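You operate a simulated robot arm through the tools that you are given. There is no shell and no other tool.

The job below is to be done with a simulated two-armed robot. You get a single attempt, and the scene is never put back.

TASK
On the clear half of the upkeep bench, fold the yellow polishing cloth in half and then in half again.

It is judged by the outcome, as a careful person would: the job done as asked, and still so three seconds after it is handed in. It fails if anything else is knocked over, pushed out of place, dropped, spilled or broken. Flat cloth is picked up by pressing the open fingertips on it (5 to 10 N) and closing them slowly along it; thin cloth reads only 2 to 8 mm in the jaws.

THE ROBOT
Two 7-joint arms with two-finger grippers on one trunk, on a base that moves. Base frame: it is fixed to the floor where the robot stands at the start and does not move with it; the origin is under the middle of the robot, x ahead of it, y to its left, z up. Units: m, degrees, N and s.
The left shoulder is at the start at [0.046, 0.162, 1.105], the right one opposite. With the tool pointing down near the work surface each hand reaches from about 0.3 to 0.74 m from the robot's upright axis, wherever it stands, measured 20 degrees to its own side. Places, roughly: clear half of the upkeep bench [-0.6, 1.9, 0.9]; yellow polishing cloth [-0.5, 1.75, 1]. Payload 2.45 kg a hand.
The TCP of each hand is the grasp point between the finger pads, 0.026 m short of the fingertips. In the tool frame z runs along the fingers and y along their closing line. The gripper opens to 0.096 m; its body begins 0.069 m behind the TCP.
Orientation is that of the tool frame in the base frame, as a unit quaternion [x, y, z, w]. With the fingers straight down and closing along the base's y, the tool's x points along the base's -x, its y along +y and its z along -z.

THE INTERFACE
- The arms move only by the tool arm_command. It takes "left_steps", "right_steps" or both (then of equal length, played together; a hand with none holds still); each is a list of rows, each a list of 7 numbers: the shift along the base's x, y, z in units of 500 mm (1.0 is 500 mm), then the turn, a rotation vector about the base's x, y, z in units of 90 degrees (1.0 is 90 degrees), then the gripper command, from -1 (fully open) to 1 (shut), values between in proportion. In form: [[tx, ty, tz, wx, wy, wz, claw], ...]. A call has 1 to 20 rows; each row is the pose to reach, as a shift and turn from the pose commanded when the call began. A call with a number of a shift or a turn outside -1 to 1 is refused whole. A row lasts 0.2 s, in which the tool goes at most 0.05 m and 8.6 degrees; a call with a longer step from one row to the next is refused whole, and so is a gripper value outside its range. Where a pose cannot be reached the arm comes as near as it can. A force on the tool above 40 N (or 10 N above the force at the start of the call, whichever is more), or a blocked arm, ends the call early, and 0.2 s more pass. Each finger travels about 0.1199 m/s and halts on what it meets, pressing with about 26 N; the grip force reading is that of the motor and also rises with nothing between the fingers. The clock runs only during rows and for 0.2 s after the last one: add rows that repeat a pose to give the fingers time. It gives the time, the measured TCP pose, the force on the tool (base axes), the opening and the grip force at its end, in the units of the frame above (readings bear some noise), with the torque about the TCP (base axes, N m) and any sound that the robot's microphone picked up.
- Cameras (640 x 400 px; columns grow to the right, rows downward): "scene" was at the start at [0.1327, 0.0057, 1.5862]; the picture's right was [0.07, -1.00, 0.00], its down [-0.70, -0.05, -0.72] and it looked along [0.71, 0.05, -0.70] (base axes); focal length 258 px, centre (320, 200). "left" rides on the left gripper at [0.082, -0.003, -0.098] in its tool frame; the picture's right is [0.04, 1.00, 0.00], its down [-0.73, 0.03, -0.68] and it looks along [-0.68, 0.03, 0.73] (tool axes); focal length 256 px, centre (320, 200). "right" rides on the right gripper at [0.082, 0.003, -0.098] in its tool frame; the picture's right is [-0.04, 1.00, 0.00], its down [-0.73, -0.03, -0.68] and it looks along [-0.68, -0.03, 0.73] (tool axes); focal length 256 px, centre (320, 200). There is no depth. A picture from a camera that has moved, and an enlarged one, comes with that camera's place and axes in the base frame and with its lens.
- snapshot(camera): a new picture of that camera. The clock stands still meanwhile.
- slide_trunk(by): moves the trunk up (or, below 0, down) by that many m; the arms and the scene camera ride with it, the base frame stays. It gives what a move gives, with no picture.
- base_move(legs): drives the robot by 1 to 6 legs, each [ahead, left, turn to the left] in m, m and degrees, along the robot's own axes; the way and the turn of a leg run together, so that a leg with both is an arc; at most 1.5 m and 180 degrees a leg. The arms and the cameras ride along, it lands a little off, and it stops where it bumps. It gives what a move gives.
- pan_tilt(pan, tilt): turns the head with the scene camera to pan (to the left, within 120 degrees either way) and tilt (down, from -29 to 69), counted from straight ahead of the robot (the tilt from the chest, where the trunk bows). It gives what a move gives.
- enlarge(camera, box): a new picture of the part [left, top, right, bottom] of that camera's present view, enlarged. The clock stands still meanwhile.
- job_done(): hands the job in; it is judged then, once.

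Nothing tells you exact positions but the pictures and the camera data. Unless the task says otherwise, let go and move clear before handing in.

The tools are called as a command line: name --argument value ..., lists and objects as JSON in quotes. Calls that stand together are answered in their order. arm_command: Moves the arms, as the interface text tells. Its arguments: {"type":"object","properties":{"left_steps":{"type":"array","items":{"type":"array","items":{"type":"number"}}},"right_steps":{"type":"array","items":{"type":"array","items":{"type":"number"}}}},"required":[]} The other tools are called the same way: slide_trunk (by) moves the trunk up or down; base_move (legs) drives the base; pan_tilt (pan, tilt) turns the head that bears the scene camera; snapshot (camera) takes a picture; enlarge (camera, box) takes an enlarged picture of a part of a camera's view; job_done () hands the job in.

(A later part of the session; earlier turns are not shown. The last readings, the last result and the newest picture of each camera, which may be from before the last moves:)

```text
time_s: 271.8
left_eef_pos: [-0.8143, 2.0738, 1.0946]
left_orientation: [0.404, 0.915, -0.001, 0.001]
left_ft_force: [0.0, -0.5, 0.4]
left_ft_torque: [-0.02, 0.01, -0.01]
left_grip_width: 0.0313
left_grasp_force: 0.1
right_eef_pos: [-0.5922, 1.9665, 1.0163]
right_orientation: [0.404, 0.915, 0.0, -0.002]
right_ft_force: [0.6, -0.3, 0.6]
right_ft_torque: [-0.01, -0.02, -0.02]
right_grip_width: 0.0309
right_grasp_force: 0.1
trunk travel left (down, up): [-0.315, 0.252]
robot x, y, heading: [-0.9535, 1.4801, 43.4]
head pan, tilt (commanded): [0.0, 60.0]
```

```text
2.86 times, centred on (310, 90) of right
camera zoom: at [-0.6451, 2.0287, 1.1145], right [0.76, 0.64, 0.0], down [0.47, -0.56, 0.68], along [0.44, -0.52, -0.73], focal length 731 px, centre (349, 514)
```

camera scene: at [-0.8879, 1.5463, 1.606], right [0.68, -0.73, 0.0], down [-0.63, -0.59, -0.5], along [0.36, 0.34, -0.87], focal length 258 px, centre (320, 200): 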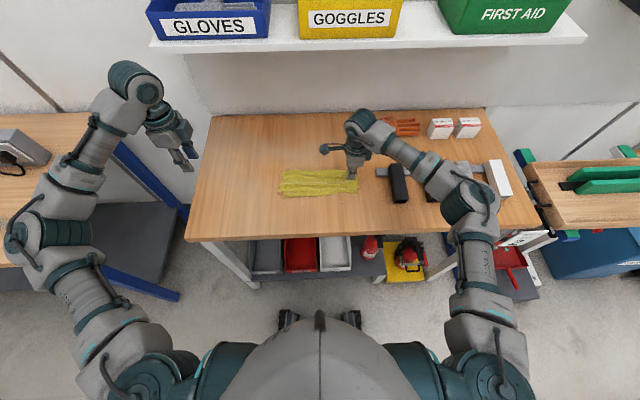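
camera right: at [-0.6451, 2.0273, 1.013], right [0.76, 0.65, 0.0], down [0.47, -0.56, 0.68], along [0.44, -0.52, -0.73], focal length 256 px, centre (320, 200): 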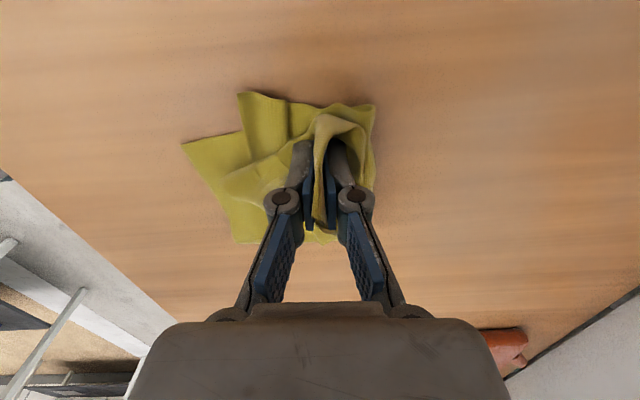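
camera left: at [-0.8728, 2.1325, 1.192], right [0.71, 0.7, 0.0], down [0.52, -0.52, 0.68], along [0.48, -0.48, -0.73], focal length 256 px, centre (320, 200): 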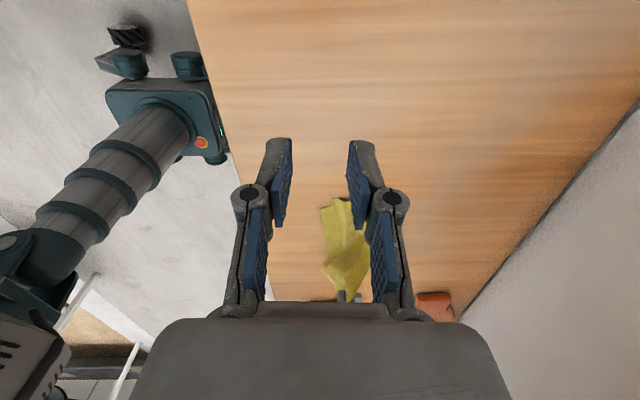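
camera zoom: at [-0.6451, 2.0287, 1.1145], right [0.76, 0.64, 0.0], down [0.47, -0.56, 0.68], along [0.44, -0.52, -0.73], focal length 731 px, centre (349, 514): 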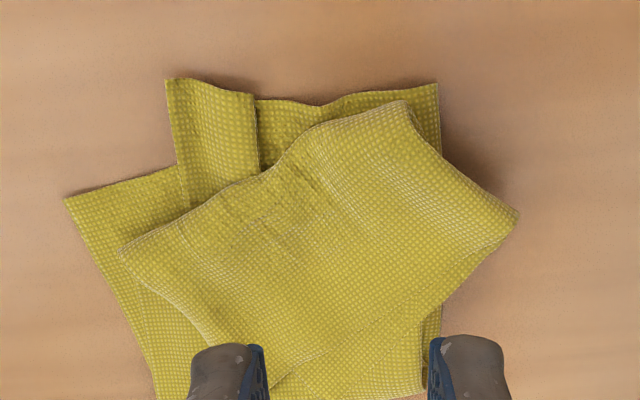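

The square is formed, though the top half is twisted a bit. I'll move the right arm away to see it clearly.

arm_command --right_steps '[[0.0, 0.0, 0.03, 0, 0, 0, 0.35], [0.01, -0.022, 0.07, 0, 0, 0, 0.35], [0.035, -0.075, 0.11, 0, 0, 0, 0.35], [0.065, -0.14, 0.14, 0, 0, 0, 0.35], [0.1, -0.21, 0.16, 0, 0, 0, 0.35], [0.135, -0.285, 0.16, 0, 0, 0, 0.35], [0.17, -0.36, 0.16, 0, 0, 0, 0.35], [0.205, -0.435, 0.16, 0, 0, 0, 0.35], [0.24, -0.51, 0.16, 0, 0, 0, 0.35], [0.265, -0.565, 0.16, 0, 0, 0, 0.35], [0.274, -0.588, 0.16, 0, 0, 0, 0.35]]'

snapshot --camera "scene"

enlarge --camera "scene" --box '[265, 150, 345, 210]'

```text
time_s: 274.2
left_eef_pos: [-0.8132, 2.0724, 1.095]
left_orientation: [0.404, 0.915, 0.0, 0.0]
left_ft_force: [0.2, 0.3, -0.3]
left_ft_torque: [0.02, 0.02, -0.03]
left_grip_width: 0.0312
left_grasp_force: 0.1
right_eef_pos: [-0.4547, 1.6699, 1.0956]
right_orientation: [0.403, 0.915, 0.0, 0.0]
right_ft_force: [0.0, 0.5, -0.6]
right_ft_torque: [0.03, 0.01, 0.02]
right_grip_width: 0.0312
right_grasp_force: 0.0
trunk travel left (down, up): [-0.315, 0.252]
robot x, y, heading: [-0.9575, 1.4842, 43.1]
head pan, tilt (commanded): [0.0, 60.0]
```

```text
taken
camera scene: at [-0.8862, 1.544, 1.606], right [0.68, -0.73, 0.0], down [-0.63, -0.59, -0.5], along [0.36, 0.34, -0.87], focal length 258 px, centre (320, 200)
```

scene: 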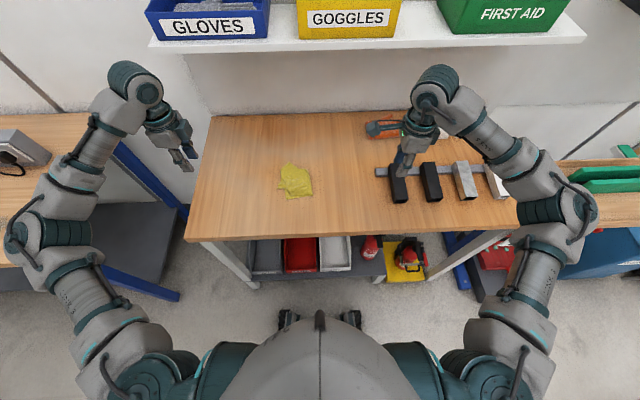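

```text
6.67 times, centred on (305, 180) of scene
camera zoom: at [-0.8862, 1.544, 1.606], right [0.68, -0.73, 0.0], down [-0.63, -0.59, -0.5], along [0.36, 0.34, -0.87], focal length 1719 px, centre (420, 333)
```

zoom: 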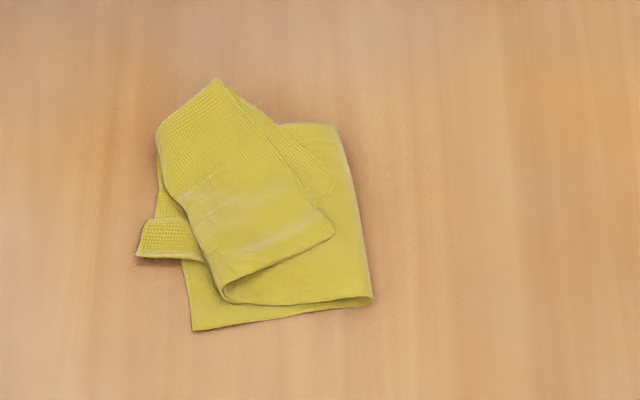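

All other objects are undisturbed. The top half's outer few centimetres are flipped back and the hinge sits 2–3 cm off centre. I'll re-grip that end at its crease corner and lay it again more exactly; first move the right hand above it, turned to match.

arm_command --right_steps '[[-0.008, 0.02, 0.0, 0, 0, 0.02, 0.35], [-0.025, 0.07, 0.0, 0, 0, 0.06, 0.35], [-0.052, 0.14, 0.0, 0, 0, 0.11, 0.35], [-0.08, 0.22, 0.0, 0, 0, 0.17, 0.35], [-0.11, 0.3, 0.0, 0, 0, 0.23, 0.35], [-0.14, 0.38, 0.0, 0, 0, 0.29, 0.35], [-0.17, 0.46, 0.0, 0, 0, 0.35, 0.35], [-0.195, 0.535, -0.01, 0, 0, 0.4, 0.35], [-0.218, 0.595, -0.03, 0, 0, 0.44, 0.35], [-0.23, 0.628, -0.05, 0, 0, 0.456, 0.35], [-0.232, 0.634, -0.06, 0, 0, 0.456, 0.35]]'

snapshot --camera "right"

enlarge --camera "right" --box '[200, 10, 420, 150]'

```text
time_s: 276.6
left_eef_pos: [-0.8121, 2.0722, 1.0951]
left_orientation: [0.404, 0.915, 0.0, 0.0]
left_ft_force: [0.4, 1.1, -0.3]
left_ft_torque: [0.0, -0.03, -0.01]
left_grip_width: 0.031
left_grasp_force: 0.0
right_eef_pos: [-0.5734, 1.9582, 1.0724]
right_orientation: [0.06, 0.998, 0.001, -0.001]
right_ft_force: [-0.8, 0.1, 1.0]
right_ft_torque: [-0.01, 0.01, -0.02]
right_grip_width: 0.0312
right_grasp_force: 0.0
right hand out of reach, approached as far as the arm can: row 9, 10, 11
trunk travel left (down, up): [-0.315, 0.252]
robot x, y, heading: [-0.9567, 1.4819, 43.1]
head pan, tilt (commanded): [0.0, 60.0]
```

```text
taken
camera right: at [-0.6542, 1.9707, 1.1696], right [0.16, 0.99, 0.0], down [0.73, -0.12, 0.68], along [0.67, -0.11, -0.74], focal length 256 px, centre (320, 200)
```

right: 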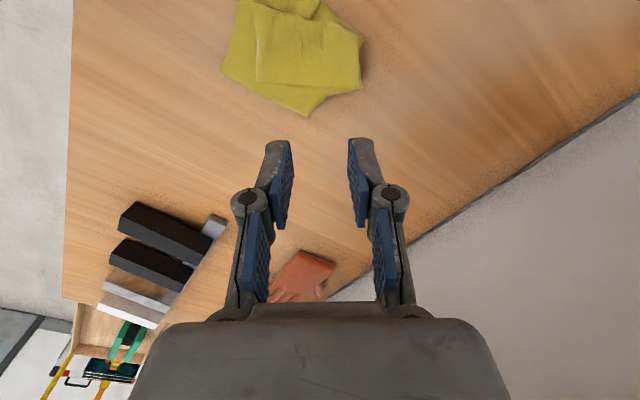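

```text
2.86 times, centred on (310, 80) of right
camera zoom: at [-0.6542, 1.9707, 1.1696], right [0.16, 0.99, 0.0], down [0.73, -0.12, 0.68], along [0.67, -0.11, -0.74], focal length 731 px, centre (349, 543)
```

zoom: 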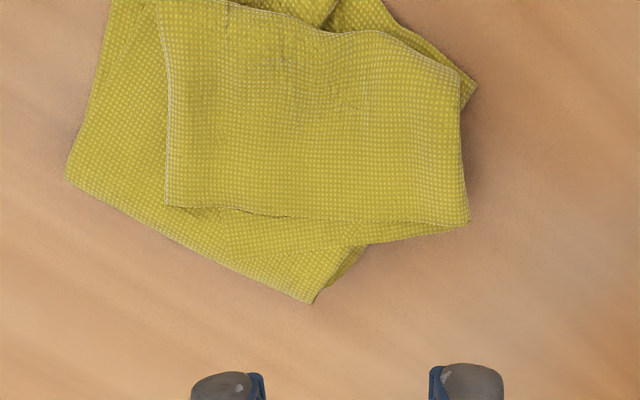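

The right arm can't quite reach that corner in this pose, but the left arm can. I'll withdraw the right hand first.

arm_command --right_steps '[[0.006, -0.015, 0.01, 0, 0, -0.02, 0.35], [0.025, -0.06, 0.02, 0, 0, -0.06, 0.35], [0.055, -0.13, 0.03, 0, 0, -0.11, 0.35], [0.085, -0.205, 0.04, 0, 0, -0.17, 0.35], [0.115, -0.28, 0.05, 0, 0, -0.23, 0.35], [0.145, -0.355, 0.05, 0, 0, -0.29, 0.35], [0.175, -0.43, 0.05, 0, 0, -0.35, 0.35], [0.205, -0.5, 0.05, 0, 0, -0.4, 0.35], [0.228, -0.555, 0.05, 0, 0, -0.44, 0.35], [0.237, -0.577, 0.05, 0, 0, -0.456, 0.35]]'

arm_command --left_steps '[[0.015, -0.005, 0.0, 0, 0, 0.02, 0.35], [0.045, -0.016, 0.0, 0, 0, 0.06, 0.35], [0.09, -0.032, 0.0, 0, 0, 0.11, 0.375], [0.145, -0.051, -0.01, 0, 0, 0.17, 0.375], [0.2, -0.071, -0.03, 0, 0, 0.23, 0.375], [0.26, -0.092, -0.05, 0, 0, 0.29, 0.375], [0.32, -0.113, -0.07, 0, 0, 0.35, 0.375], [0.38, -0.135, -0.09, 0, 0, 0.41, 0.375], [0.43, -0.152, -0.11, 0, 0, 0.45, 0.375], [0.465, -0.165, -0.13, 0, 0, 0.477, 0.375], [0.478, -0.1694, -0.15, 0, 0, 0.477, 0.375], [0.478, -0.1694, -0.16, 0, 0, 0.477, 0.375]]'

snapshot --camera "left"

enlarge --camera "left" --box '[200, 40, 440, 190]'

```text
time_s: 278.8
left_eef_pos: [-0.8127, 2.0744, 1.0956]
left_orientation: [0.404, 0.915, -0.001, 0.0]
left_ft_force: [-0.6, -0.1, -1.3]
left_ft_torque: [0.05, 0.01, -0.02]
left_grip_width: 0.0313
left_grasp_force: 0.1
right_eef_pos: [-0.4545, 1.6679, 1.096]
right_orientation: [0.404, 0.915, -0.002, -0.002]
right_ft_force: [-0.3, 0.3, -0.6]
right_ft_torque: [-0.03, 0.01, 0.01]
right_grip_width: 0.0312
right_grasp_force: 0.1
trunk travel left (down, up): [-0.315, 0.252]
robot x, y, heading: [-0.9558, 1.4807, 43.1]
head pan, tilt (commanded): [0.0, 60.0]
```

```text
time_s: 281.4
left_eef_pos: [-0.5736, 1.9876, 1.0138]
left_orientation: [0.04, 0.999, 0.0, 0.0]
left_ft_force: [-0.8, 0.6, 0.2]
left_ft_torque: [0.03, -0.01, 0.02]
left_grip_width: 0.0299
left_grasp_force: 0.1
right_eef_pos: [-0.4538, 1.6676, 1.0963]
right_orientation: [0.402, 0.915, 0.002, -0.001]
right_ft_force: [-0.6, 0.6, 1.3]
right_ft_torque: [-0.02, 0.01, -0.01]
right_grip_width: 0.0311
right_grasp_force: 0.1
trunk travel left (down, up): [-0.315, 0.252]
robot x, y, heading: [-0.9575, 1.4811, 43.3]
head pan, tilt (commanded): [0.0, 60.0]
```

```text
taken
camera left: at [-0.6562, 1.992, 1.1121], right [0.04, 1.0, 0.0], down [0.73, -0.03, 0.68], along [0.68, -0.03, -0.73], focal length 256 px, centre (320, 200)
```

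left: 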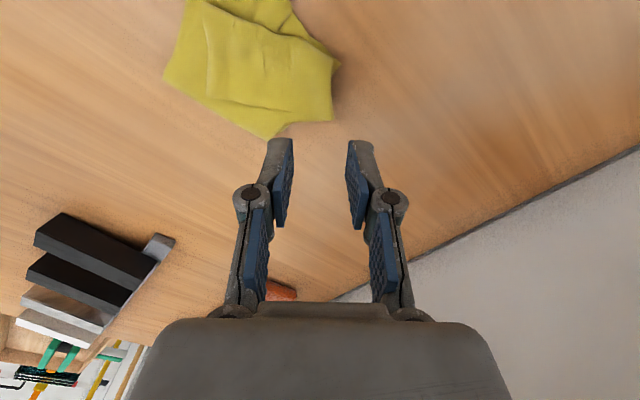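

```text
2.67 times, centred on (320, 115) of left
camera zoom: at [-0.6562, 1.992, 1.1121], right [0.04, 1.0, 0.0], down [0.73, -0.03, 0.68], along [0.68, -0.03, -0.73], focal length 683 px, centre (320, 427)
```

zoom: 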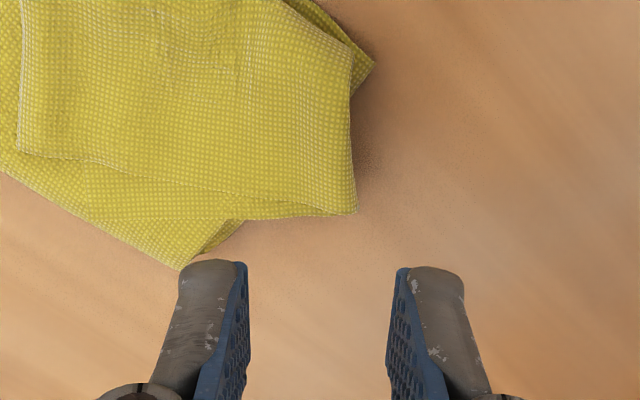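

The left hand is lined up over the flap's crease near its end. I'll shift 8 mm toward the end, lower and press.

arm_command --left_steps '[[0.008, 0, -0.02, 0, 0, 0, 0.375], [0.016, 0, -0.055, 0, 0, 0, 0.375], [0.016, 0, -0.095, 0, 0, 0, 0.375], [0.016, 0, -0.135, 0, 0, 0, 0.375], [0.016, 0, -0.17, 0, 0, 0, 0.375], [0.016, 0, -0.192, 0, 0, 0, 0.375], [0.016, 0, -0.202, 0, 0, 0, 0.375], [0.016, 0, -0.208, 0, 0, 0, 0.375], [0.016, 0, -0.208, 0, 0, 0, 0.375]]'

enlarge --camera "left" --box '[210, 80, 410, 205]'

```text
time_s: 283.4
left_eef_pos: [-0.5626, 1.987, 0.9107]
left_orientation: [0.041, 0.999, 0.001, -0.001]
left_ft_force: [0.1, 0.0, -0.5]
left_ft_torque: [0.05, -0.02, 0.01]
left_grip_width: 0.0298
left_grasp_force: 0.1
right_eef_pos: [-0.4546, 1.6678, 1.0961]
right_orientation: [0.402, 0.916, 0.001, -0.002]
right_ft_force: [0.2, 0.2, 0.8]
right_ft_torque: [0.01, -0.02, 0.01]
right_grip_width: 0.031
right_grasp_force: 0.0
trunk travel left (down, up): [-0.315, 0.252]
robot x, y, heading: [-0.9571, 1.4815, 43.4]
head pan, tilt (commanded): [0.0, 60.0]
```

```text
3.20 times, centred on (310, 142) of left
camera zoom: at [-0.646, 1.991, 1.0083], right [0.04, 1.0, 0.0], down [0.73, -0.03, 0.68], along [0.68, -0.03, -0.73], focal length 819 px, centre (352, 384)
```

zoom: 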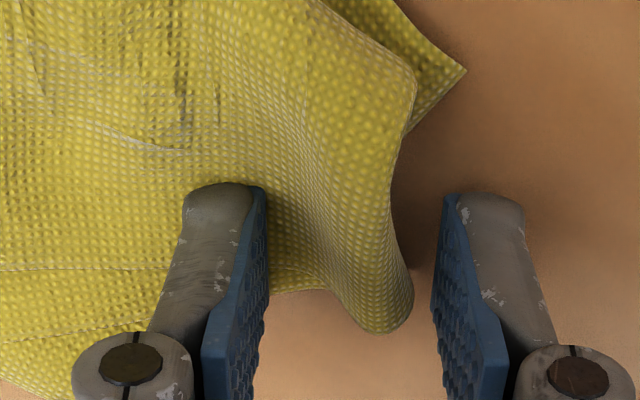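

The crease corner sits between the fingers. Press slightly and close slowly.

arm_command --left_steps '[[0, 0, -0.003, 0, 0, 0, 0.375], [0, 0, -0.006, 0, 0, 0, 0.375], [0, 0, -0.006, 0, 0, 0, 0.43], [0, 0, -0.006, 0, 0, 0, 0.49], [0, 0, -0.006, 0, 0, 0, 0.55], [0, 0, -0.005, 0, 0, 0, 0.61], [0, 0, -0.005, 0, 0, 0, 0.67], [0, 0, -0.004, 0, 0, 0, 0.73], [0, 0, -0.004, 0, 0, 0, 0.79], [0, 0, -0.004, 0, 0, 0, 0.85], [0, 0, -0.004, 0, 0, 0, 0.92], [0, 0, -0.004, 0, 0, 0, 1.0], [0, 0, -0.004, 0, 0, 0, 1.0]]'

enlarge --camera "left" --box '[210, 80, 410, 205]'

```text
time_s: 286.2
left_eef_pos: [-0.5638, 1.9873, 0.9094]
left_orientation: [0.041, 0.999, 0.001, 0.0]
left_ft_force: [-0.4, 1.0, 3.7]
left_ft_torque: [-0.02, 0.04, 0.0]
left_grip_width: 0.0026
left_grasp_force: 25.9
right_eef_pos: [-0.4529, 1.6684, 1.0963]
right_orientation: [0.403, 0.915, 0.001, -0.002]
right_ft_force: [0.4, 0.5, 0.0]
right_ft_torque: [-0.01, 0.01, 0.01]
right_grip_width: 0.0309
right_grasp_force: 0.1
trunk travel left (down, up): [-0.315, 0.252]
robot x, y, heading: [-0.9571, 1.4801, 43.0]
head pan, tilt (commanded): [0.0, 60.0]
```

```text
3.20 times, centred on (310, 142) of left
camera zoom: at [-0.6469, 1.9913, 1.0067], right [0.04, 1.0, 0.0], down [0.73, -0.03, 0.68], along [0.68, -0.03, -0.73], focal length 819 px, centre (352, 384)
```

zoom: 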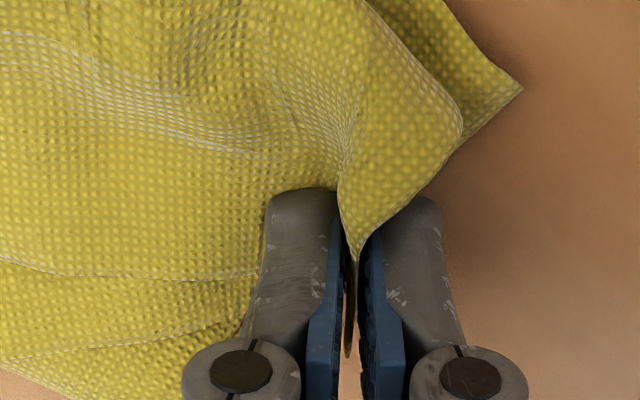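

Gripped. I'll lift this end up about 10 cm and check what comes with it.

arm_command --left_steps '[[0.0, 0.0, 0.012, 0, 0, 0, 1.0], [0.0, 0.0, 0.035, 0, 0, 0, 1.0], [0.0, -0.002, 0.065, 0, 0, 0, 1.0], [0.004, -0.008, 0.095, 0, 0, 0, 1.0], [0.01, -0.018, 0.125, 0, 0, 0, 1.0], [0.018, -0.032, 0.155, 0, 0, 0, 1.0], [0.028, -0.05, 0.18, 0, 0, 0, 1.0], [0.038, -0.068, 0.2, 0, 0, 0, 1.0], [0.048, -0.086, 0.215, 0, 0, 0, 1.0], [0.055, -0.098, 0.222, 0, 0, 0, 1.0], [0.055, -0.098, 0.222, 0, 0, 0, 1.0]]'

enlarge --camera "scene" --box '[256, 135, 384, 215]'

snapshot --camera "left"

```text
time_s: 288.6
left_eef_pos: [-0.5374, 1.939, 1.0186]
left_orientation: [0.041, 0.999, 0.001, -0.002]
left_ft_force: [-0.5, 0.5, 0.6]
left_ft_torque: [-0.06, 0.01, -0.02]
left_grip_width: 0.0013
left_grasp_force: 23.0
right_eef_pos: [-0.4541, 1.6667, 1.096]
right_orientation: [0.402, 0.915, 0.0, -0.001]
right_ft_force: [-0.1, -0.9, 0.7]
right_ft_torque: [0.0, -0.01, 0.01]
right_grip_width: 0.031
right_grasp_force: 0.1
trunk travel left (down, up): [-0.315, 0.252]
robot x, y, heading: [-0.9576, 1.4782, 43.3]
head pan, tilt (commanded): [0.0, 60.0]
```

```text
5.00 times, centred on (320, 175) of scene
camera zoom: at [-0.8839, 1.5429, 1.6059], right [0.68, -0.73, 0.0], down [-0.63, -0.59, -0.5], along [0.36, 0.34, -0.87], focal length 1290 px, centre (320, 325)
```

zoom: 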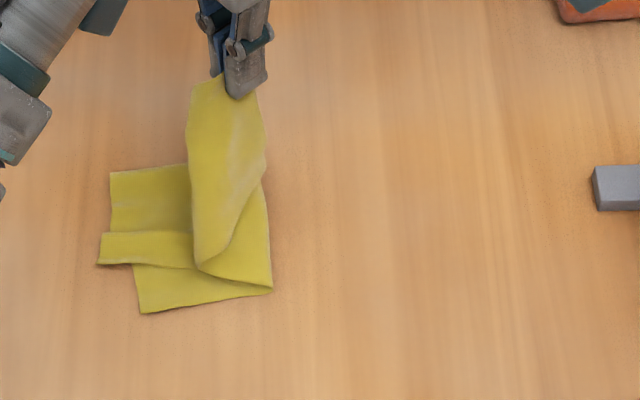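

```text
taken
camera left: at [-0.6209, 1.9423, 1.1165], right [0.04, 1.0, 0.0], down [0.73, -0.03, 0.68], along [0.68, -0.03, -0.73], focal length 256 px, centre (320, 200)
```

left: 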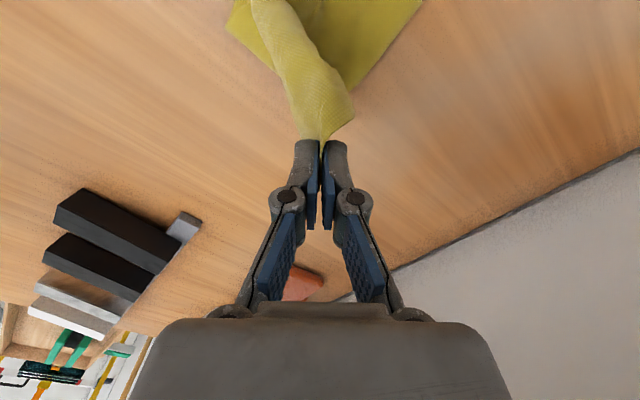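

The right half stands up from the hinge and the base quarter is clean. I'll swing this end further right to re-centre the hinge before folding back.

arm_command --left_steps '[[0.0104, -0.0229, 0.008, 0, 0, 0, 1.0], [0.0259, -0.0521, 0.014, 0, 0, 0, 1.0], [0.0428, -0.0798, 0.016, 0, 0, 0, 1.0], [0.0598, -0.1076, 0.012, 0, 0, 0, 1.0], [0.0755, -0.1311, 0.004, 0, 0, 0, 1.0], [0.0859, -0.1487, -0.008, 0, 0, 0, 1.0], [0.0859, -0.1487, -0.008, 0, 0, 0, 1.0]]'

enlarge --camera "scene" --box '[256, 135, 384, 215]'

snapshot --camera "left"

```text
time_s: 290.2
left_eef_pos: [-0.4939, 1.8642, 1.0163]
left_orientation: [0.041, 0.999, 0.002, 0.0]
left_ft_force: [0.4, -0.5, 1.5]
left_ft_torque: [-0.09, 0.03, 0.01]
left_grip_width: 0.0016
left_grasp_force: 23.8
right_eef_pos: [-0.4552, 1.6688, 1.0962]
right_orientation: [0.403, 0.915, 0.001, -0.002]
right_ft_force: [0.3, 0.1, -0.3]
right_ft_torque: [0.01, 0.02, 0.0]
right_grip_width: 0.0313
right_grasp_force: 0.0
trunk travel left (down, up): [-0.315, 0.252]
robot x, y, heading: [-0.9516, 1.4834, 43.0]
head pan, tilt (commanded): [0.0, 60.0]
```

```text
5.00 times, centred on (320, 175) of scene
camera zoom: at [-0.8834, 1.5421, 1.6059], right [0.68, -0.73, 0.0], down [-0.63, -0.59, -0.5], along [0.36, 0.34, -0.87], focal length 1290 px, centre (320, 325)
```

zoom: 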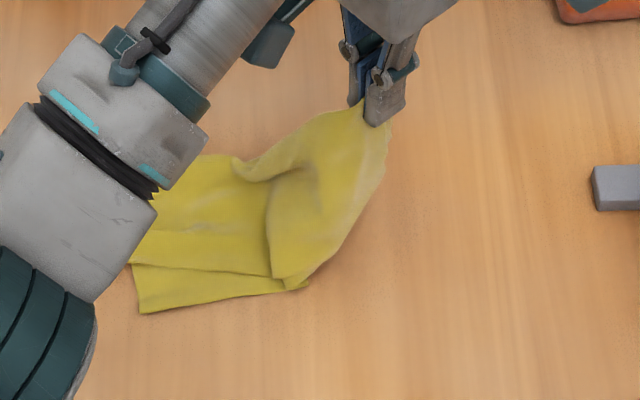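

```text
taken
camera left: at [-0.5772, 1.8678, 1.1136], right [0.04, 1.0, 0.0], down [0.73, -0.03, 0.68], along [0.68, -0.03, -0.73], focal length 256 px, centre (320, 200)
```

left: 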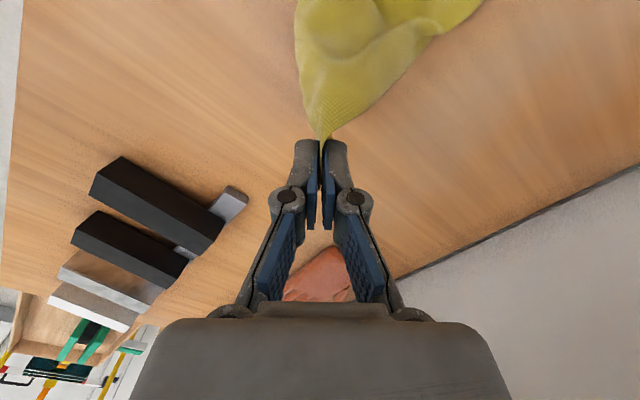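

The hinge is back near the middle. Now I'll carry this end over to the left while turning the wrist, so the end lands the right way round; halfway first.

arm_command --left_steps '[[-0.0121, 0.0071, 0.006, 0, 0, 0.067, 1.0], [-0.0299, 0.018, 0.01, 0, 0, 0.144, 1.0], [-0.0491, 0.0303, 0.012, 0, 0, 0.233, 1.0], [-0.0683, 0.0427, 0.012, 0, 0, 0.322, 1.0], [-0.0875, 0.055, 0.01, 0, 0, 0.411, 1.0], [-0.1066, 0.0673, 0.004, 0, 0, 0.5, 1.0], [-0.1258, 0.0797, -0.004, 0, 0, 0.589, 1.0], [-0.1436, 0.0905, -0.014, 0, 0, 0.678, 1.0], [-0.1587, 0.1012, -0.026, 0, 0, 0.767, 1.0], [-0.1587, 0.1012, -0.026, 0, 0, 0.767, 1.0]]'

enlarge --camera "scene" --box '[256, 135, 384, 215]'

snapshot --camera "scene"

snapshot --camera "left"

```text
time_s: 292.4
left_eef_pos: [-0.5731, 1.9157, 1.0016]
left_orientation: [-0.534, 0.846, 0.002, -0.001]
left_ft_force: [-0.8, -0.3, -0.6]
left_ft_torque: [-0.08, -0.07, 0.02]
left_grip_width: 0.0015
left_grasp_force: 22.9
right_eef_pos: [-0.4537, 1.6675, 1.0962]
right_orientation: [0.403, 0.915, 0.0, -0.002]
right_ft_force: [-0.5, 0.7, -0.4]
right_ft_torque: [0.01, 0.0, 0.01]
right_grip_width: 0.0312
right_grasp_force: 0.1
trunk travel left (down, up): [-0.315, 0.252]
robot x, y, heading: [-0.9528, 1.4791, 43.5]
head pan, tilt (commanded): [0.0, 60.0]
```

```text
5.00 times, centred on (320, 175) of scene
camera zoom: at [-0.8843, 1.5429, 1.606], right [0.68, -0.73, 0.0], down [-0.63, -0.59, -0.5], along [0.36, 0.34, -0.87], focal length 1290 px, centre (320, 325)
```

zoom: 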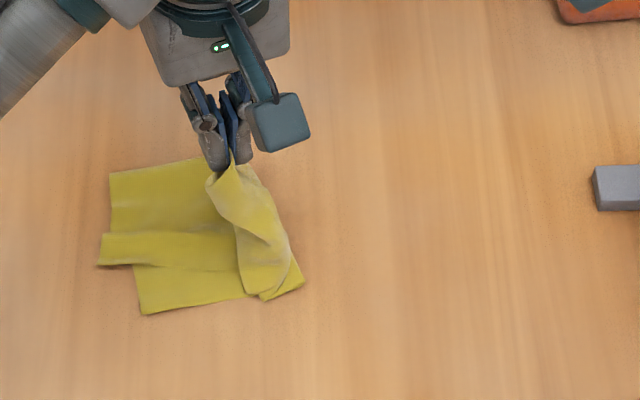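

```text
taken
camera scene: at [-0.8843, 1.5429, 1.606], right [0.68, -0.73, 0.0], down [-0.63, -0.59, -0.5], along [0.36, 0.34, -0.87], focal length 258 px, centre (320, 200)
```

scene: 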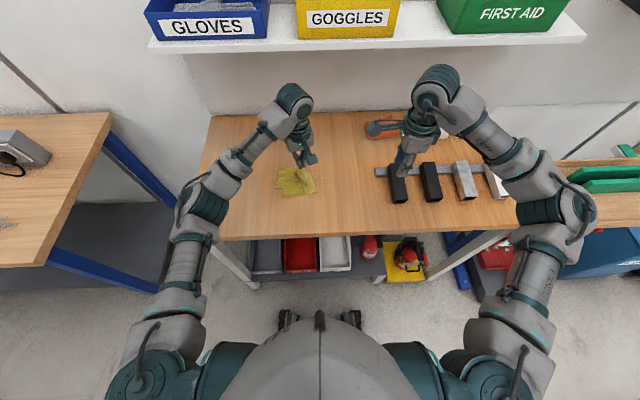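

```text
taken
camera left: at [-0.6072, 1.8411, 1.0984], right [-0.92, 0.39, 0.0], down [0.29, 0.67, 0.68], along [0.27, 0.62, -0.73], focal length 256 px, centre (320, 200)
```

left: 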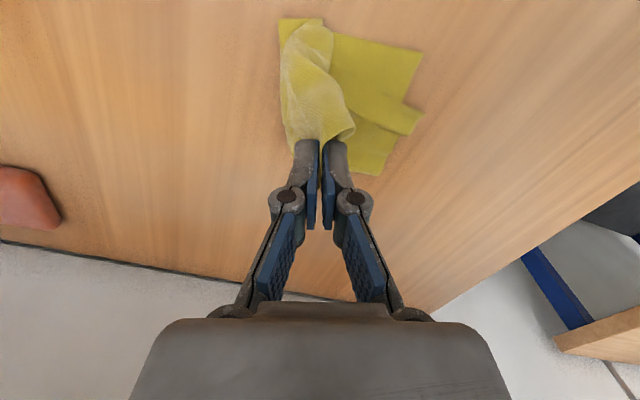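

The wrist turn works. Continuing to the left end, turning the rest of the way and lowering.

arm_command --left_steps '[[-0.0139, 0.0104, -0.0092, 0, 0, 0.078, 1.0], [-0.0246, 0.0222, -0.0252, 0, 0, 0.167, 1.0], [-0.0338, 0.0355, -0.0412, 0, 0, 0.256, 1.0], [-0.0402, 0.0485, -0.0592, 0, 0, 0.344, 1.0], [-0.0438, 0.0615, -0.0772, 0, 0, 0.433, 1.0], [-0.046, 0.0729, -0.0952, 0, 0, 0.522, 1.0], [-0.0454, 0.0842, -0.1132, 0, 0, 0.611, 1.0], [-0.0435, 0.094, -0.1312, 0, 0, 0.7, 1.0], [-0.0435, 0.094, -0.1312, 0, 0, 0.7, 1.0]]'

enlarge --camera "scene" --box '[256, 135, 384, 215]'

snapshot --camera "left"

```text
time_s: 294.4
left_eef_pos: [-0.5951, 1.962, 0.936]
left_orientation: [0.897, -0.442, -0.001, 0.0]
left_ft_force: [1.2, 0.6, -1.7]
left_ft_torque: [-0.03, -0.01, 0.0]
left_grip_width: 0.0033
left_grasp_force: 24.1
right_eef_pos: [-0.4533, 1.6681, 1.0956]
right_orientation: [0.403, 0.915, 0.0, -0.002]
right_ft_force: [-0.7, -0.2, 0.0]
right_ft_torque: [-0.01, 0.0, 0.01]
right_grip_width: 0.0315
right_grasp_force: 0.1
trunk travel left (down, up): [-0.315, 0.252]
robot x, y, heading: [-0.9542, 1.478, 43.3]
head pan, tilt (commanded): [0.0, 60.0]
```

```text
5.00 times, centred on (320, 175) of scene
camera zoom: at [-0.8846, 1.5431, 1.606], right [0.68, -0.73, 0.0], down [-0.63, -0.59, -0.5], along [0.36, 0.34, -0.87], focal length 1290 px, centre (320, 325)
```

zoom: 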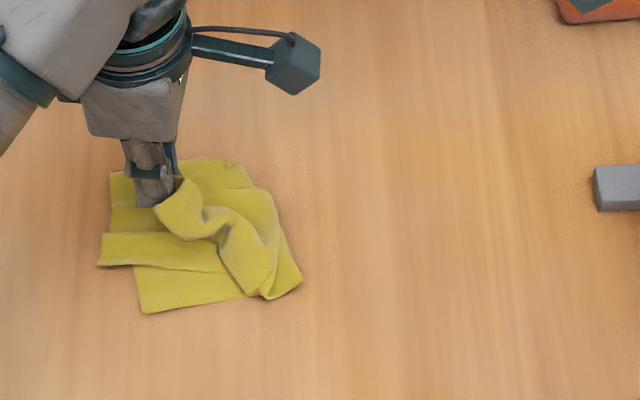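

```text
taken
camera left: at [-0.5444, 1.9001, 1.0337], right [-0.77, -0.64, 0.0], down [-0.47, 0.56, 0.68], along [-0.44, 0.52, -0.73], focal length 256 px, centre (320, 200)
```

left: 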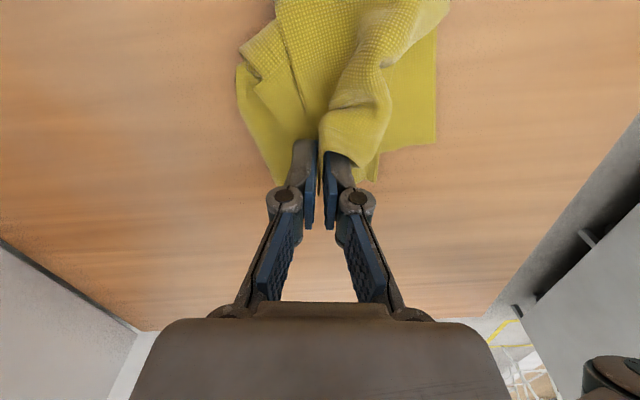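

The end is over the left side, wrist turned. I'll lower it the last bit, open, and lift away to look.

arm_command --left_steps '[[0.001, 0.005, -0.01, 0, 0, 0, 1.0], [0.0019, 0.0098, -0.018, 0, 0, 0, 1.0], [0.003, 0.0135, -0.026, 0, 0, 0, 1.0], [0.0045, 0.018, -0.036, 0, 0, 0, 1.0], [0.0054, 0.021, -0.042, 0, 0, 0, 1.0], [0.0054, 0.021, -0.044, 0, 0, 0, 0.9], [0.0054, 0.021, -0.046, 0, 0, 0, 0.8], [0.0054, 0.021, -0.047, 0, 0, 0, 0.7], [0.0054, 0.021, -0.047, 0, 0, 0, 0.6], [0.0054, 0.021, -0.047, 0, 0, 0, 0.5], [0.0054, 0.021, -0.047, 0, 0, 0, 0.4], [0.0054, 0.021, -0.04, 0, 0, 0, 0.35], [0.0054, 0.021, -0.02, 0, 0, 0, 0.35], [0.0054, 0.021, 0.01, 0, 0, 0, 0.35], [0.0054, 0.021, 0.05, 0, 0, 0, 0.35], [0.0054, 0.021, 0.1, 0, 0, 0, 0.35], [0.0054, 0.021, 0.14, 0, 0, 0, 0.35]]'

arm_command --left_steps '[[-0.015, 0.008, 0.02, 0, 0, -0.03, 0.35], [-0.045, 0.023, 0.04, 0, 0, -0.09, 0.35], [-0.09, 0.046, 0.06, 0, 0, -0.16, 0.35], [-0.14, 0.072, 0.08, 0, 0, -0.24, 0.35], [-0.2, 0.1, 0.1, 0, 0, -0.32, 0.35], [-0.26, 0.13, 0.11, 0, 0, -0.4, 0.35], [-0.32, 0.155, 0.11, 0, 0, -0.48, 0.35], [-0.37, 0.18, 0.11, 0, 0, -0.56, 0.35], [-0.4, 0.195, 0.11, 0, 0, -0.64, 0.35]]'

enlarge --camera "scene" --box '[265, 150, 345, 210]'

```text
time_s: 298.0
left_eef_pos: [-0.5915, 1.9724, 1.0067]
left_orientation: [0.896, -0.443, -0.001, 0.0]
left_ft_force: [0.1, 0.1, -0.6]
left_ft_torque: [0.01, 0.01, 0.0]
left_grip_width: 0.0309
left_grasp_force: 0.0
right_eef_pos: [-0.4545, 1.6675, 1.096]
right_orientation: [0.403, 0.915, 0.001, -0.001]
right_ft_force: [-0.2, 0.8, 0.4]
right_ft_torque: [0.04, -0.02, -0.02]
right_grip_width: 0.0312
right_grasp_force: 0.0
trunk travel left (down, up): [-0.315, 0.252]
robot x, y, heading: [-0.9518, 1.4792, 43.2]
head pan, tilt (commanded): [0.0, 60.0]
```

```text
time_s: 300.0
left_eef_pos: [-0.7926, 2.0705, 1.0602]
left_orientation: [-0.571, 0.821, -0.001, 0.0]
left_ft_force: [0.6, 0.0, 0.4]
left_ft_torque: [-0.01, -0.03, 0.0]
left_grip_width: 0.0313
left_grasp_force: 0.0
right_eef_pos: [-0.4559, 1.6677, 1.097]
right_orientation: [0.403, 0.915, 0.0, -0.001]
right_ft_force: [-0.1, -0.2, -0.5]
right_ft_torque: [0.01, 0.0, -0.04]
right_grip_width: 0.0312
right_grasp_force: 0.0
trunk travel left (down, up): [-0.315, 0.252]
robot x, y, heading: [-0.9569, 1.4783, 43.4]
head pan, tilt (commanded): [0.0, 60.0]
```

```text
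6.67 times, centred on (305, 180) of scene
camera zoom: at [-0.8875, 1.545, 1.606], right [0.68, -0.73, 0.0], down [-0.63, -0.59, -0.5], along [0.36, 0.34, -0.87], focal length 1719 px, centre (420, 333)
```

zoom: 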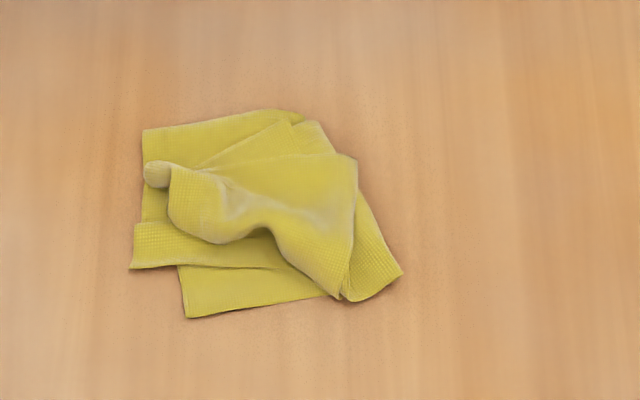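

The second fold now lands as a square of about 13 by 10 cm, slightly rumpled on top. I'll bring the right hand over to inspect it with its camera.

arm_command --right_steps '[[-0.01, 0.015, 0.0, 0, 0, 0, 0.35], [-0.035, 0.053, 0.0, 0, 0, 0, 0.35], [-0.07, 0.107, 0.0, 0, 0, 0, 0.35], [-0.11, 0.167, 0.0, 0, 0, 0, 0.35], [-0.15, 0.228, 0.0, 0, 0, 0, 0.35], [-0.19, 0.289, -0.01, 0, 0, 0, 0.35], [-0.23, 0.35, -0.03, 0, 0, 0, 0.35], [-0.265, 0.403, -0.05, 0, 0, 0, 0.35], [-0.29, 0.441, -0.065, 0, 0, 0, 0.35], [-0.298, 0.453, -0.075, 0, 0, 0, 0.35]]'

enlarge --camera "right" --box '[180, 0, 440, 150]'

snapshot --camera "right"

```text
time_s: 302.2
left_eef_pos: [-0.7921, 2.0714, 1.0616]
left_orientation: [-0.572, 0.82, 0.0, -0.001]
left_ft_force: [-0.2, 2.1, 0.1]
left_ft_torque: [-0.01, 0.03, 0.01]
left_grip_width: 0.031
left_grasp_force: 0.1
right_eef_pos: [-0.6065, 1.8966, 1.059]
right_orientation: [0.403, 0.915, 0.0, 0.0]
right_ft_force: [0.5, 0.9, 0.6]
right_ft_torque: [0.0, -0.01, 0.01]
right_grip_width: 0.0315
right_grasp_force: 0.1
trunk travel left (down, up): [-0.315, 0.252]
robot x, y, heading: [-0.9535, 1.4792, 43.2]
head pan, tilt (commanded): [0.0, 60.0]
```

```text
2.46 times, centred on (310, 75) of right
camera zoom: at [-0.6588, 1.9582, 1.1573], right [0.76, 0.64, 0.0], down [0.47, -0.56, 0.68], along [0.44, -0.52, -0.73], focal length 630 px, centre (345, 508)
```

zoom: 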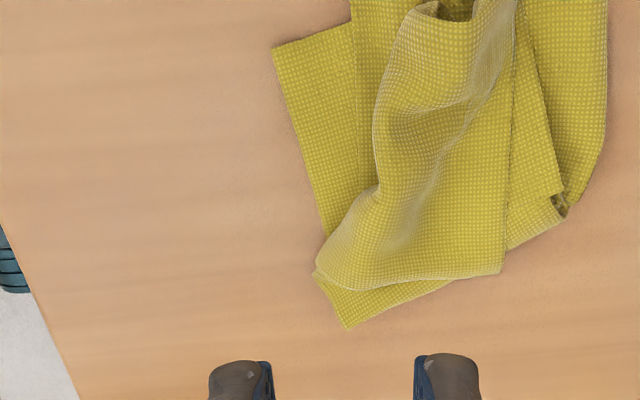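

```text
taken
camera right: at [-0.6588, 1.9582, 1.1573], right [0.76, 0.64, 0.0], down [0.47, -0.56, 0.68], along [0.44, -0.52, -0.73], focal length 256 px, centre (320, 200)
```

right: 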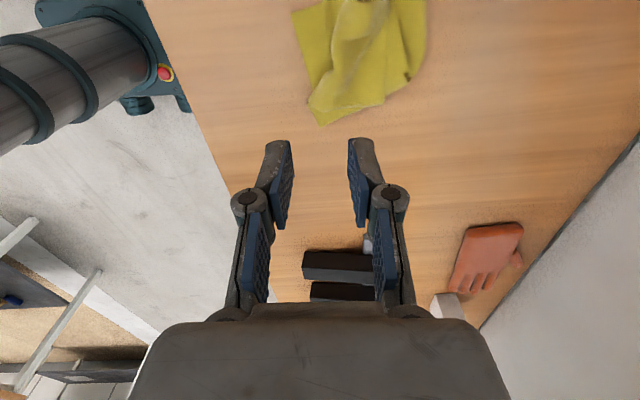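

The top half covers the base but is gathered at its left end. I'll move over that end to spread it out with the fingertips.

arm_command --right_steps '[[-0.01, 0.012, -0.01, 0, 0, 0, 0.5], [-0.03, 0.034, -0.03, 0, 0, 0, 0.8], [-0.05, 0.055, -0.05, 0, 0, 0, 1.0], [-0.0535, 0.0594, -0.06, 0, 0, 0, 1.0], [-0.0535, 0.0594, -0.06, 0, 0, 0, 1.0]]'

enlarge --camera "right" --box '[180, 0, 440, 160]'

```text
time_s: 303.4
left_eef_pos: [-0.7928, 2.0707, 1.0613]
left_orientation: [-0.572, 0.82, 0.001, -0.001]
left_ft_force: [-0.4, -0.2, -0.5]
left_ft_torque: [-0.01, 0.01, 0.0]
left_grip_width: 0.0315
left_grasp_force: 0.0
right_eef_pos: [-0.6326, 1.9244, 1.0306]
right_orientation: [0.402, 0.916, 0.0, -0.001]
right_ft_force: [0.8, 0.5, -0.2]
right_ft_torque: [-0.01, 0.04, -0.01]
right_grip_width: 0.0
right_grasp_force: 25.9
trunk travel left (down, up): [-0.315, 0.252]
robot x, y, heading: [-0.9556, 1.4813, 43.0]
head pan, tilt (commanded): [0.0, 60.0]
```

```text
2.46 times, centred on (310, 80) of right
camera zoom: at [-0.6858, 1.9868, 1.1273], right [0.76, 0.65, 0.0], down [0.47, -0.56, 0.68], along [0.44, -0.52, -0.73], focal length 630 px, centre (345, 495)
```

zoom: 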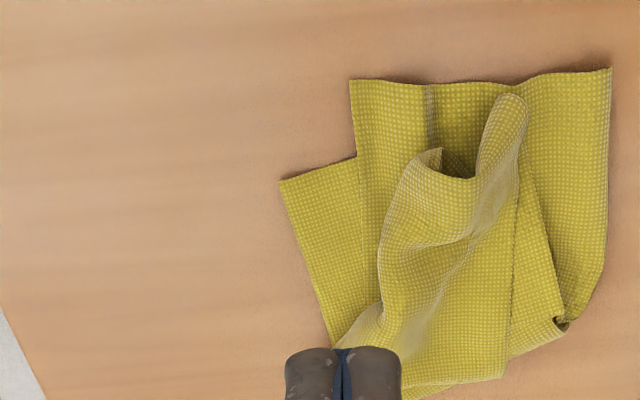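

The two left ends already line up within about 1 cm; the top just needs spreading front-to-back. I'll set the closed right fingertips on its end and open them gently while touching.

arm_command --right_steps '[[0.01, 0.02, -0.01, 0, 0, 0, 1.0], [0.025, 0.052, -0.03, 0, 0, 0, 1.0], [0.04, 0.0843, -0.06, 0, 0, 0, 1.0], [0.04, 0.0843, -0.1, 0, 0, 0, 1.0], [0.04, 0.0843, -0.14, 0, 0, 0, 1.0], [0.04, 0.0843, -0.175, 0, 0, 0, 1.0], [0.04, 0.0843, -0.2, 0, 0, 0, 1.0], [0.04, 0.0843, -0.215, 0, 0, 0, 1.0], [0.04, 0.0843, -0.22, 0, 0, 0, 1.0]]'

enlarge --camera "right" --box '[200, 60, 440, 200]'

```text
time_s: 305.4
left_eef_pos: [-0.7921, 2.0713, 1.0607]
left_orientation: [-0.572, 0.821, 0.0, -0.001]
left_ft_force: [0.0, -0.6, 0.7]
left_ft_torque: [0.01, 0.02, -0.03]
left_grip_width: 0.0311
left_grasp_force: 0.1
right_eef_pos: [-0.6142, 1.9688, 0.9212]
right_orientation: [0.403, 0.915, 0.001, -0.001]
right_ft_force: [0.2, 0.5, 1.1]
right_ft_torque: [-0.02, -0.02, 0.01]
right_grip_width: 0.0
right_grasp_force: 25.8
trunk travel left (down, up): [-0.315, 0.252]
robot x, y, heading: [-0.9592, 1.4815, 43.4]
head pan, tilt (commanded): [0.0, 60.0]
```

```text
2.67 times, centred on (320, 130) of right
camera zoom: at [-0.6665, 2.0306, 1.0182], right [0.76, 0.65, 0.0], down [0.47, -0.56, 0.68], along [0.44, -0.52, -0.73], focal length 683 px, centre (320, 387)
```

zoom: 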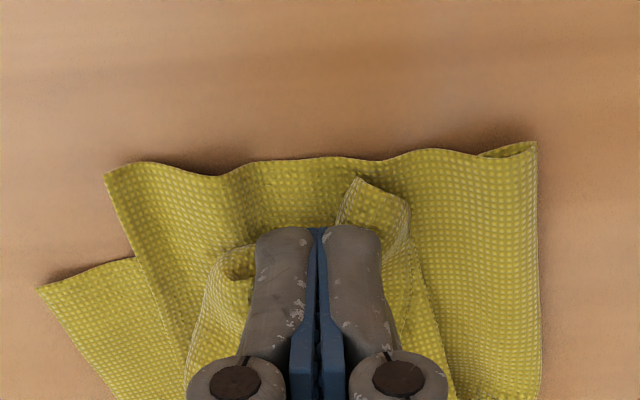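

Centred on the top half's end. I'll lower to light contact and open slowly to spread it.

arm_command --right_steps '[[0, 0, -0.006, 0, 0, 0, 1.0], [0, 0, -0.012, 0, 0, 0, 1.0], [0, 0, -0.018, 0, 0, 0, 1.0], [0, 0, -0.022, 0, 0, 0, 1.0]]'

arm_command --right_steps '[[0, 0, -0.001, 0, 0, 0, 0.9], [0, 0, -0.002, 0, 0, 0, 0.8], [0, 0, -0.003, 0, 0, 0, 0.7], [0, 0, -0.004, 0, 0, 0, 0.6], [0, 0, -0.005, 0, 0, 0, 0.5], [0, 0, -0.006, 0, 0, 0, 0.4], [0, 0, -0.006, 0, 0, 0, 0.3], [0, 0, -0.006, 0, 0, 0, 0.2], [0, 0, -0.006, 0, 0, 0, 0.1], [0, 0, -0.006, 0, 0, 0, 0.0], [0, 0, -0.006, 0, 0, 0, -0.1], [0, 0, -0.006, 0, 0, 0, -0.2]]'

enlarge --camera "right" --box '[200, 60, 440, 200]'

```text
time_s: 306.4
left_eef_pos: [-0.7927, 2.0715, 1.0624]
left_orientation: [-0.572, 0.82, 0.001, 0.0]
left_ft_force: [-0.6, 0.1, 1.1]
left_ft_torque: [0.0, 0.02, 0.01]
left_grip_width: 0.0313
left_grasp_force: 0.0
right_eef_pos: [-0.612, 1.969, 0.9085]
right_orientation: [0.403, 0.915, -0.001, -0.001]
right_ft_force: [-1.1, 0.8, 2.7]
right_ft_torque: [0.0, 0.02, -0.02]
right_grip_width: 0.0
right_grasp_force: 25.8
trunk travel left (down, up): [-0.315, 0.252]
robot x, y, heading: [-0.954, 1.4792, 43.1]
head pan, tilt (commanded): [0.0, 60.0]
```

```text
time_s: 309.0
left_eef_pos: [-0.7924, 2.0712, 1.0614]
left_orientation: [-0.572, 0.82, 0.0, 0.0]
left_ft_force: [-0.7, -0.2, 0.1]
left_ft_torque: [-0.02, -0.01, -0.01]
left_grip_width: 0.0308
left_grasp_force: 0.0
right_eef_pos: [-0.6135, 1.9697, 0.9043]
right_orientation: [0.403, 0.915, -0.001, -0.002]
right_ft_force: [-1.2, -0.3, 2.8]
right_ft_torque: [-0.02, 0.0, 0.03]
right_grip_width: 0.0593
right_grasp_force: 0.0
trunk travel left (down, up): [-0.315, 0.252]
robot x, y, heading: [-0.956, 1.482, 43.1]
head pan, tilt (commanded): [0.0, 60.0]
```

```text
2.67 times, centred on (320, 130) of right
camera zoom: at [-0.666, 2.0315, 1.0024], right [0.76, 0.65, 0.0], down [0.47, -0.56, 0.68], along [0.44, -0.52, -0.73], focal length 683 px, centre (320, 387)
```

zoom: 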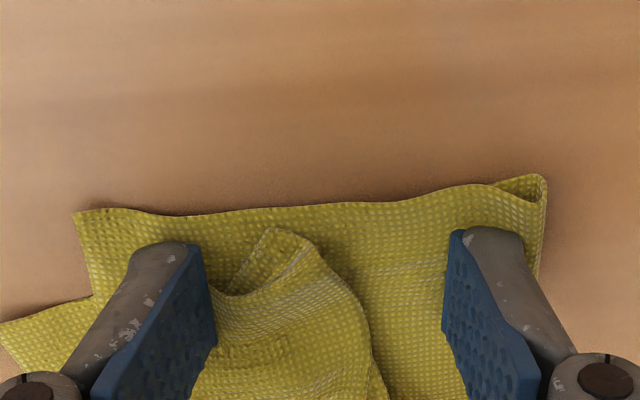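

It spread the end flatter toward me. I'll lift and look again.

arm_command --right_steps '[[0, 0, 0.006, 0, 0, 0, -0.2], [0, 0, 0.02, 0, 0, 0, -0.2], [0, 0, 0.05, 0, 0, 0, -0.2], [0, 0, 0.09, 0, 0, 0, 0.0], [0, 0, 0.13, 0, 0, 0, 0.3], [0, 0, 0.17, 0, 0, 0, 0.5], [0, 0, 0.2, 0, 0, 0, 0.5]]'

enlarge --camera "right" --box '[180, 0, 440, 170]'

enlarge --camera "scene" --box '[265, 150, 345, 210]'

```text
time_s: 310.6
left_eef_pos: [-0.7921, 2.0702, 1.0616]
left_orientation: [-0.572, 0.82, 0.0, -0.001]
left_ft_force: [-0.1, -0.1, 0.2]
left_ft_torque: [-0.01, -0.04, -0.02]
left_grip_width: 0.0311
left_grasp_force: 0.1
right_eef_pos: [-0.6122, 1.9678, 1.0046]
right_orientation: [0.402, 0.916, -0.001, -0.002]
right_ft_force: [0.8, 0.1, 0.3]
right_ft_torque: [-0.01, -0.01, 0.0]
right_grip_width: 0.0237
right_grasp_force: 0.0
trunk travel left (down, up): [-0.315, 0.252]
robot x, y, heading: [-0.9551, 1.4798, 43.1]
head pan, tilt (commanded): [0.0, 60.0]
```

```text
2.35 times, centred on (310, 85) of right
camera zoom: at [-0.6655, 2.0301, 1.1039], right [0.76, 0.65, 0.0], down [0.48, -0.56, 0.68], along [0.44, -0.52, -0.73], focal length 602 px, centre (344, 471)
```

zoom: 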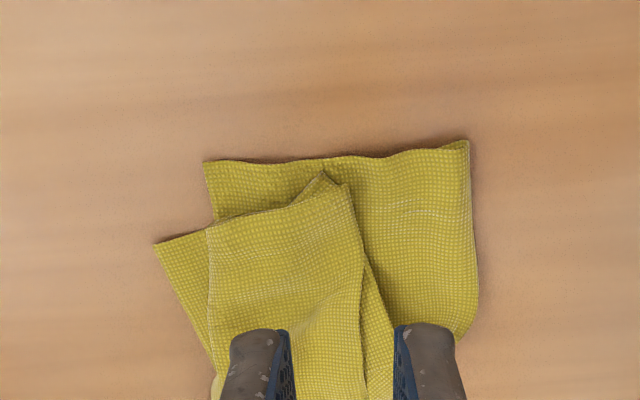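

```text
6.67 times, centred on (305, 180) of scene
camera zoom: at [-0.8891, 1.5478, 1.606], right [0.68, -0.73, 0.0], down [-0.63, -0.6, -0.5], along [0.36, 0.34, -0.87], focal length 1719 px, centre (420, 333)
```

zoom: 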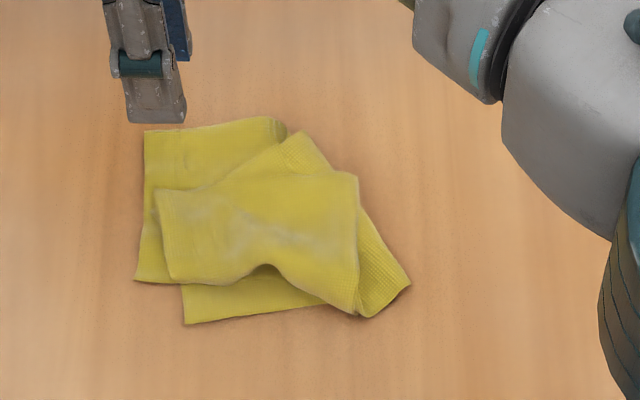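

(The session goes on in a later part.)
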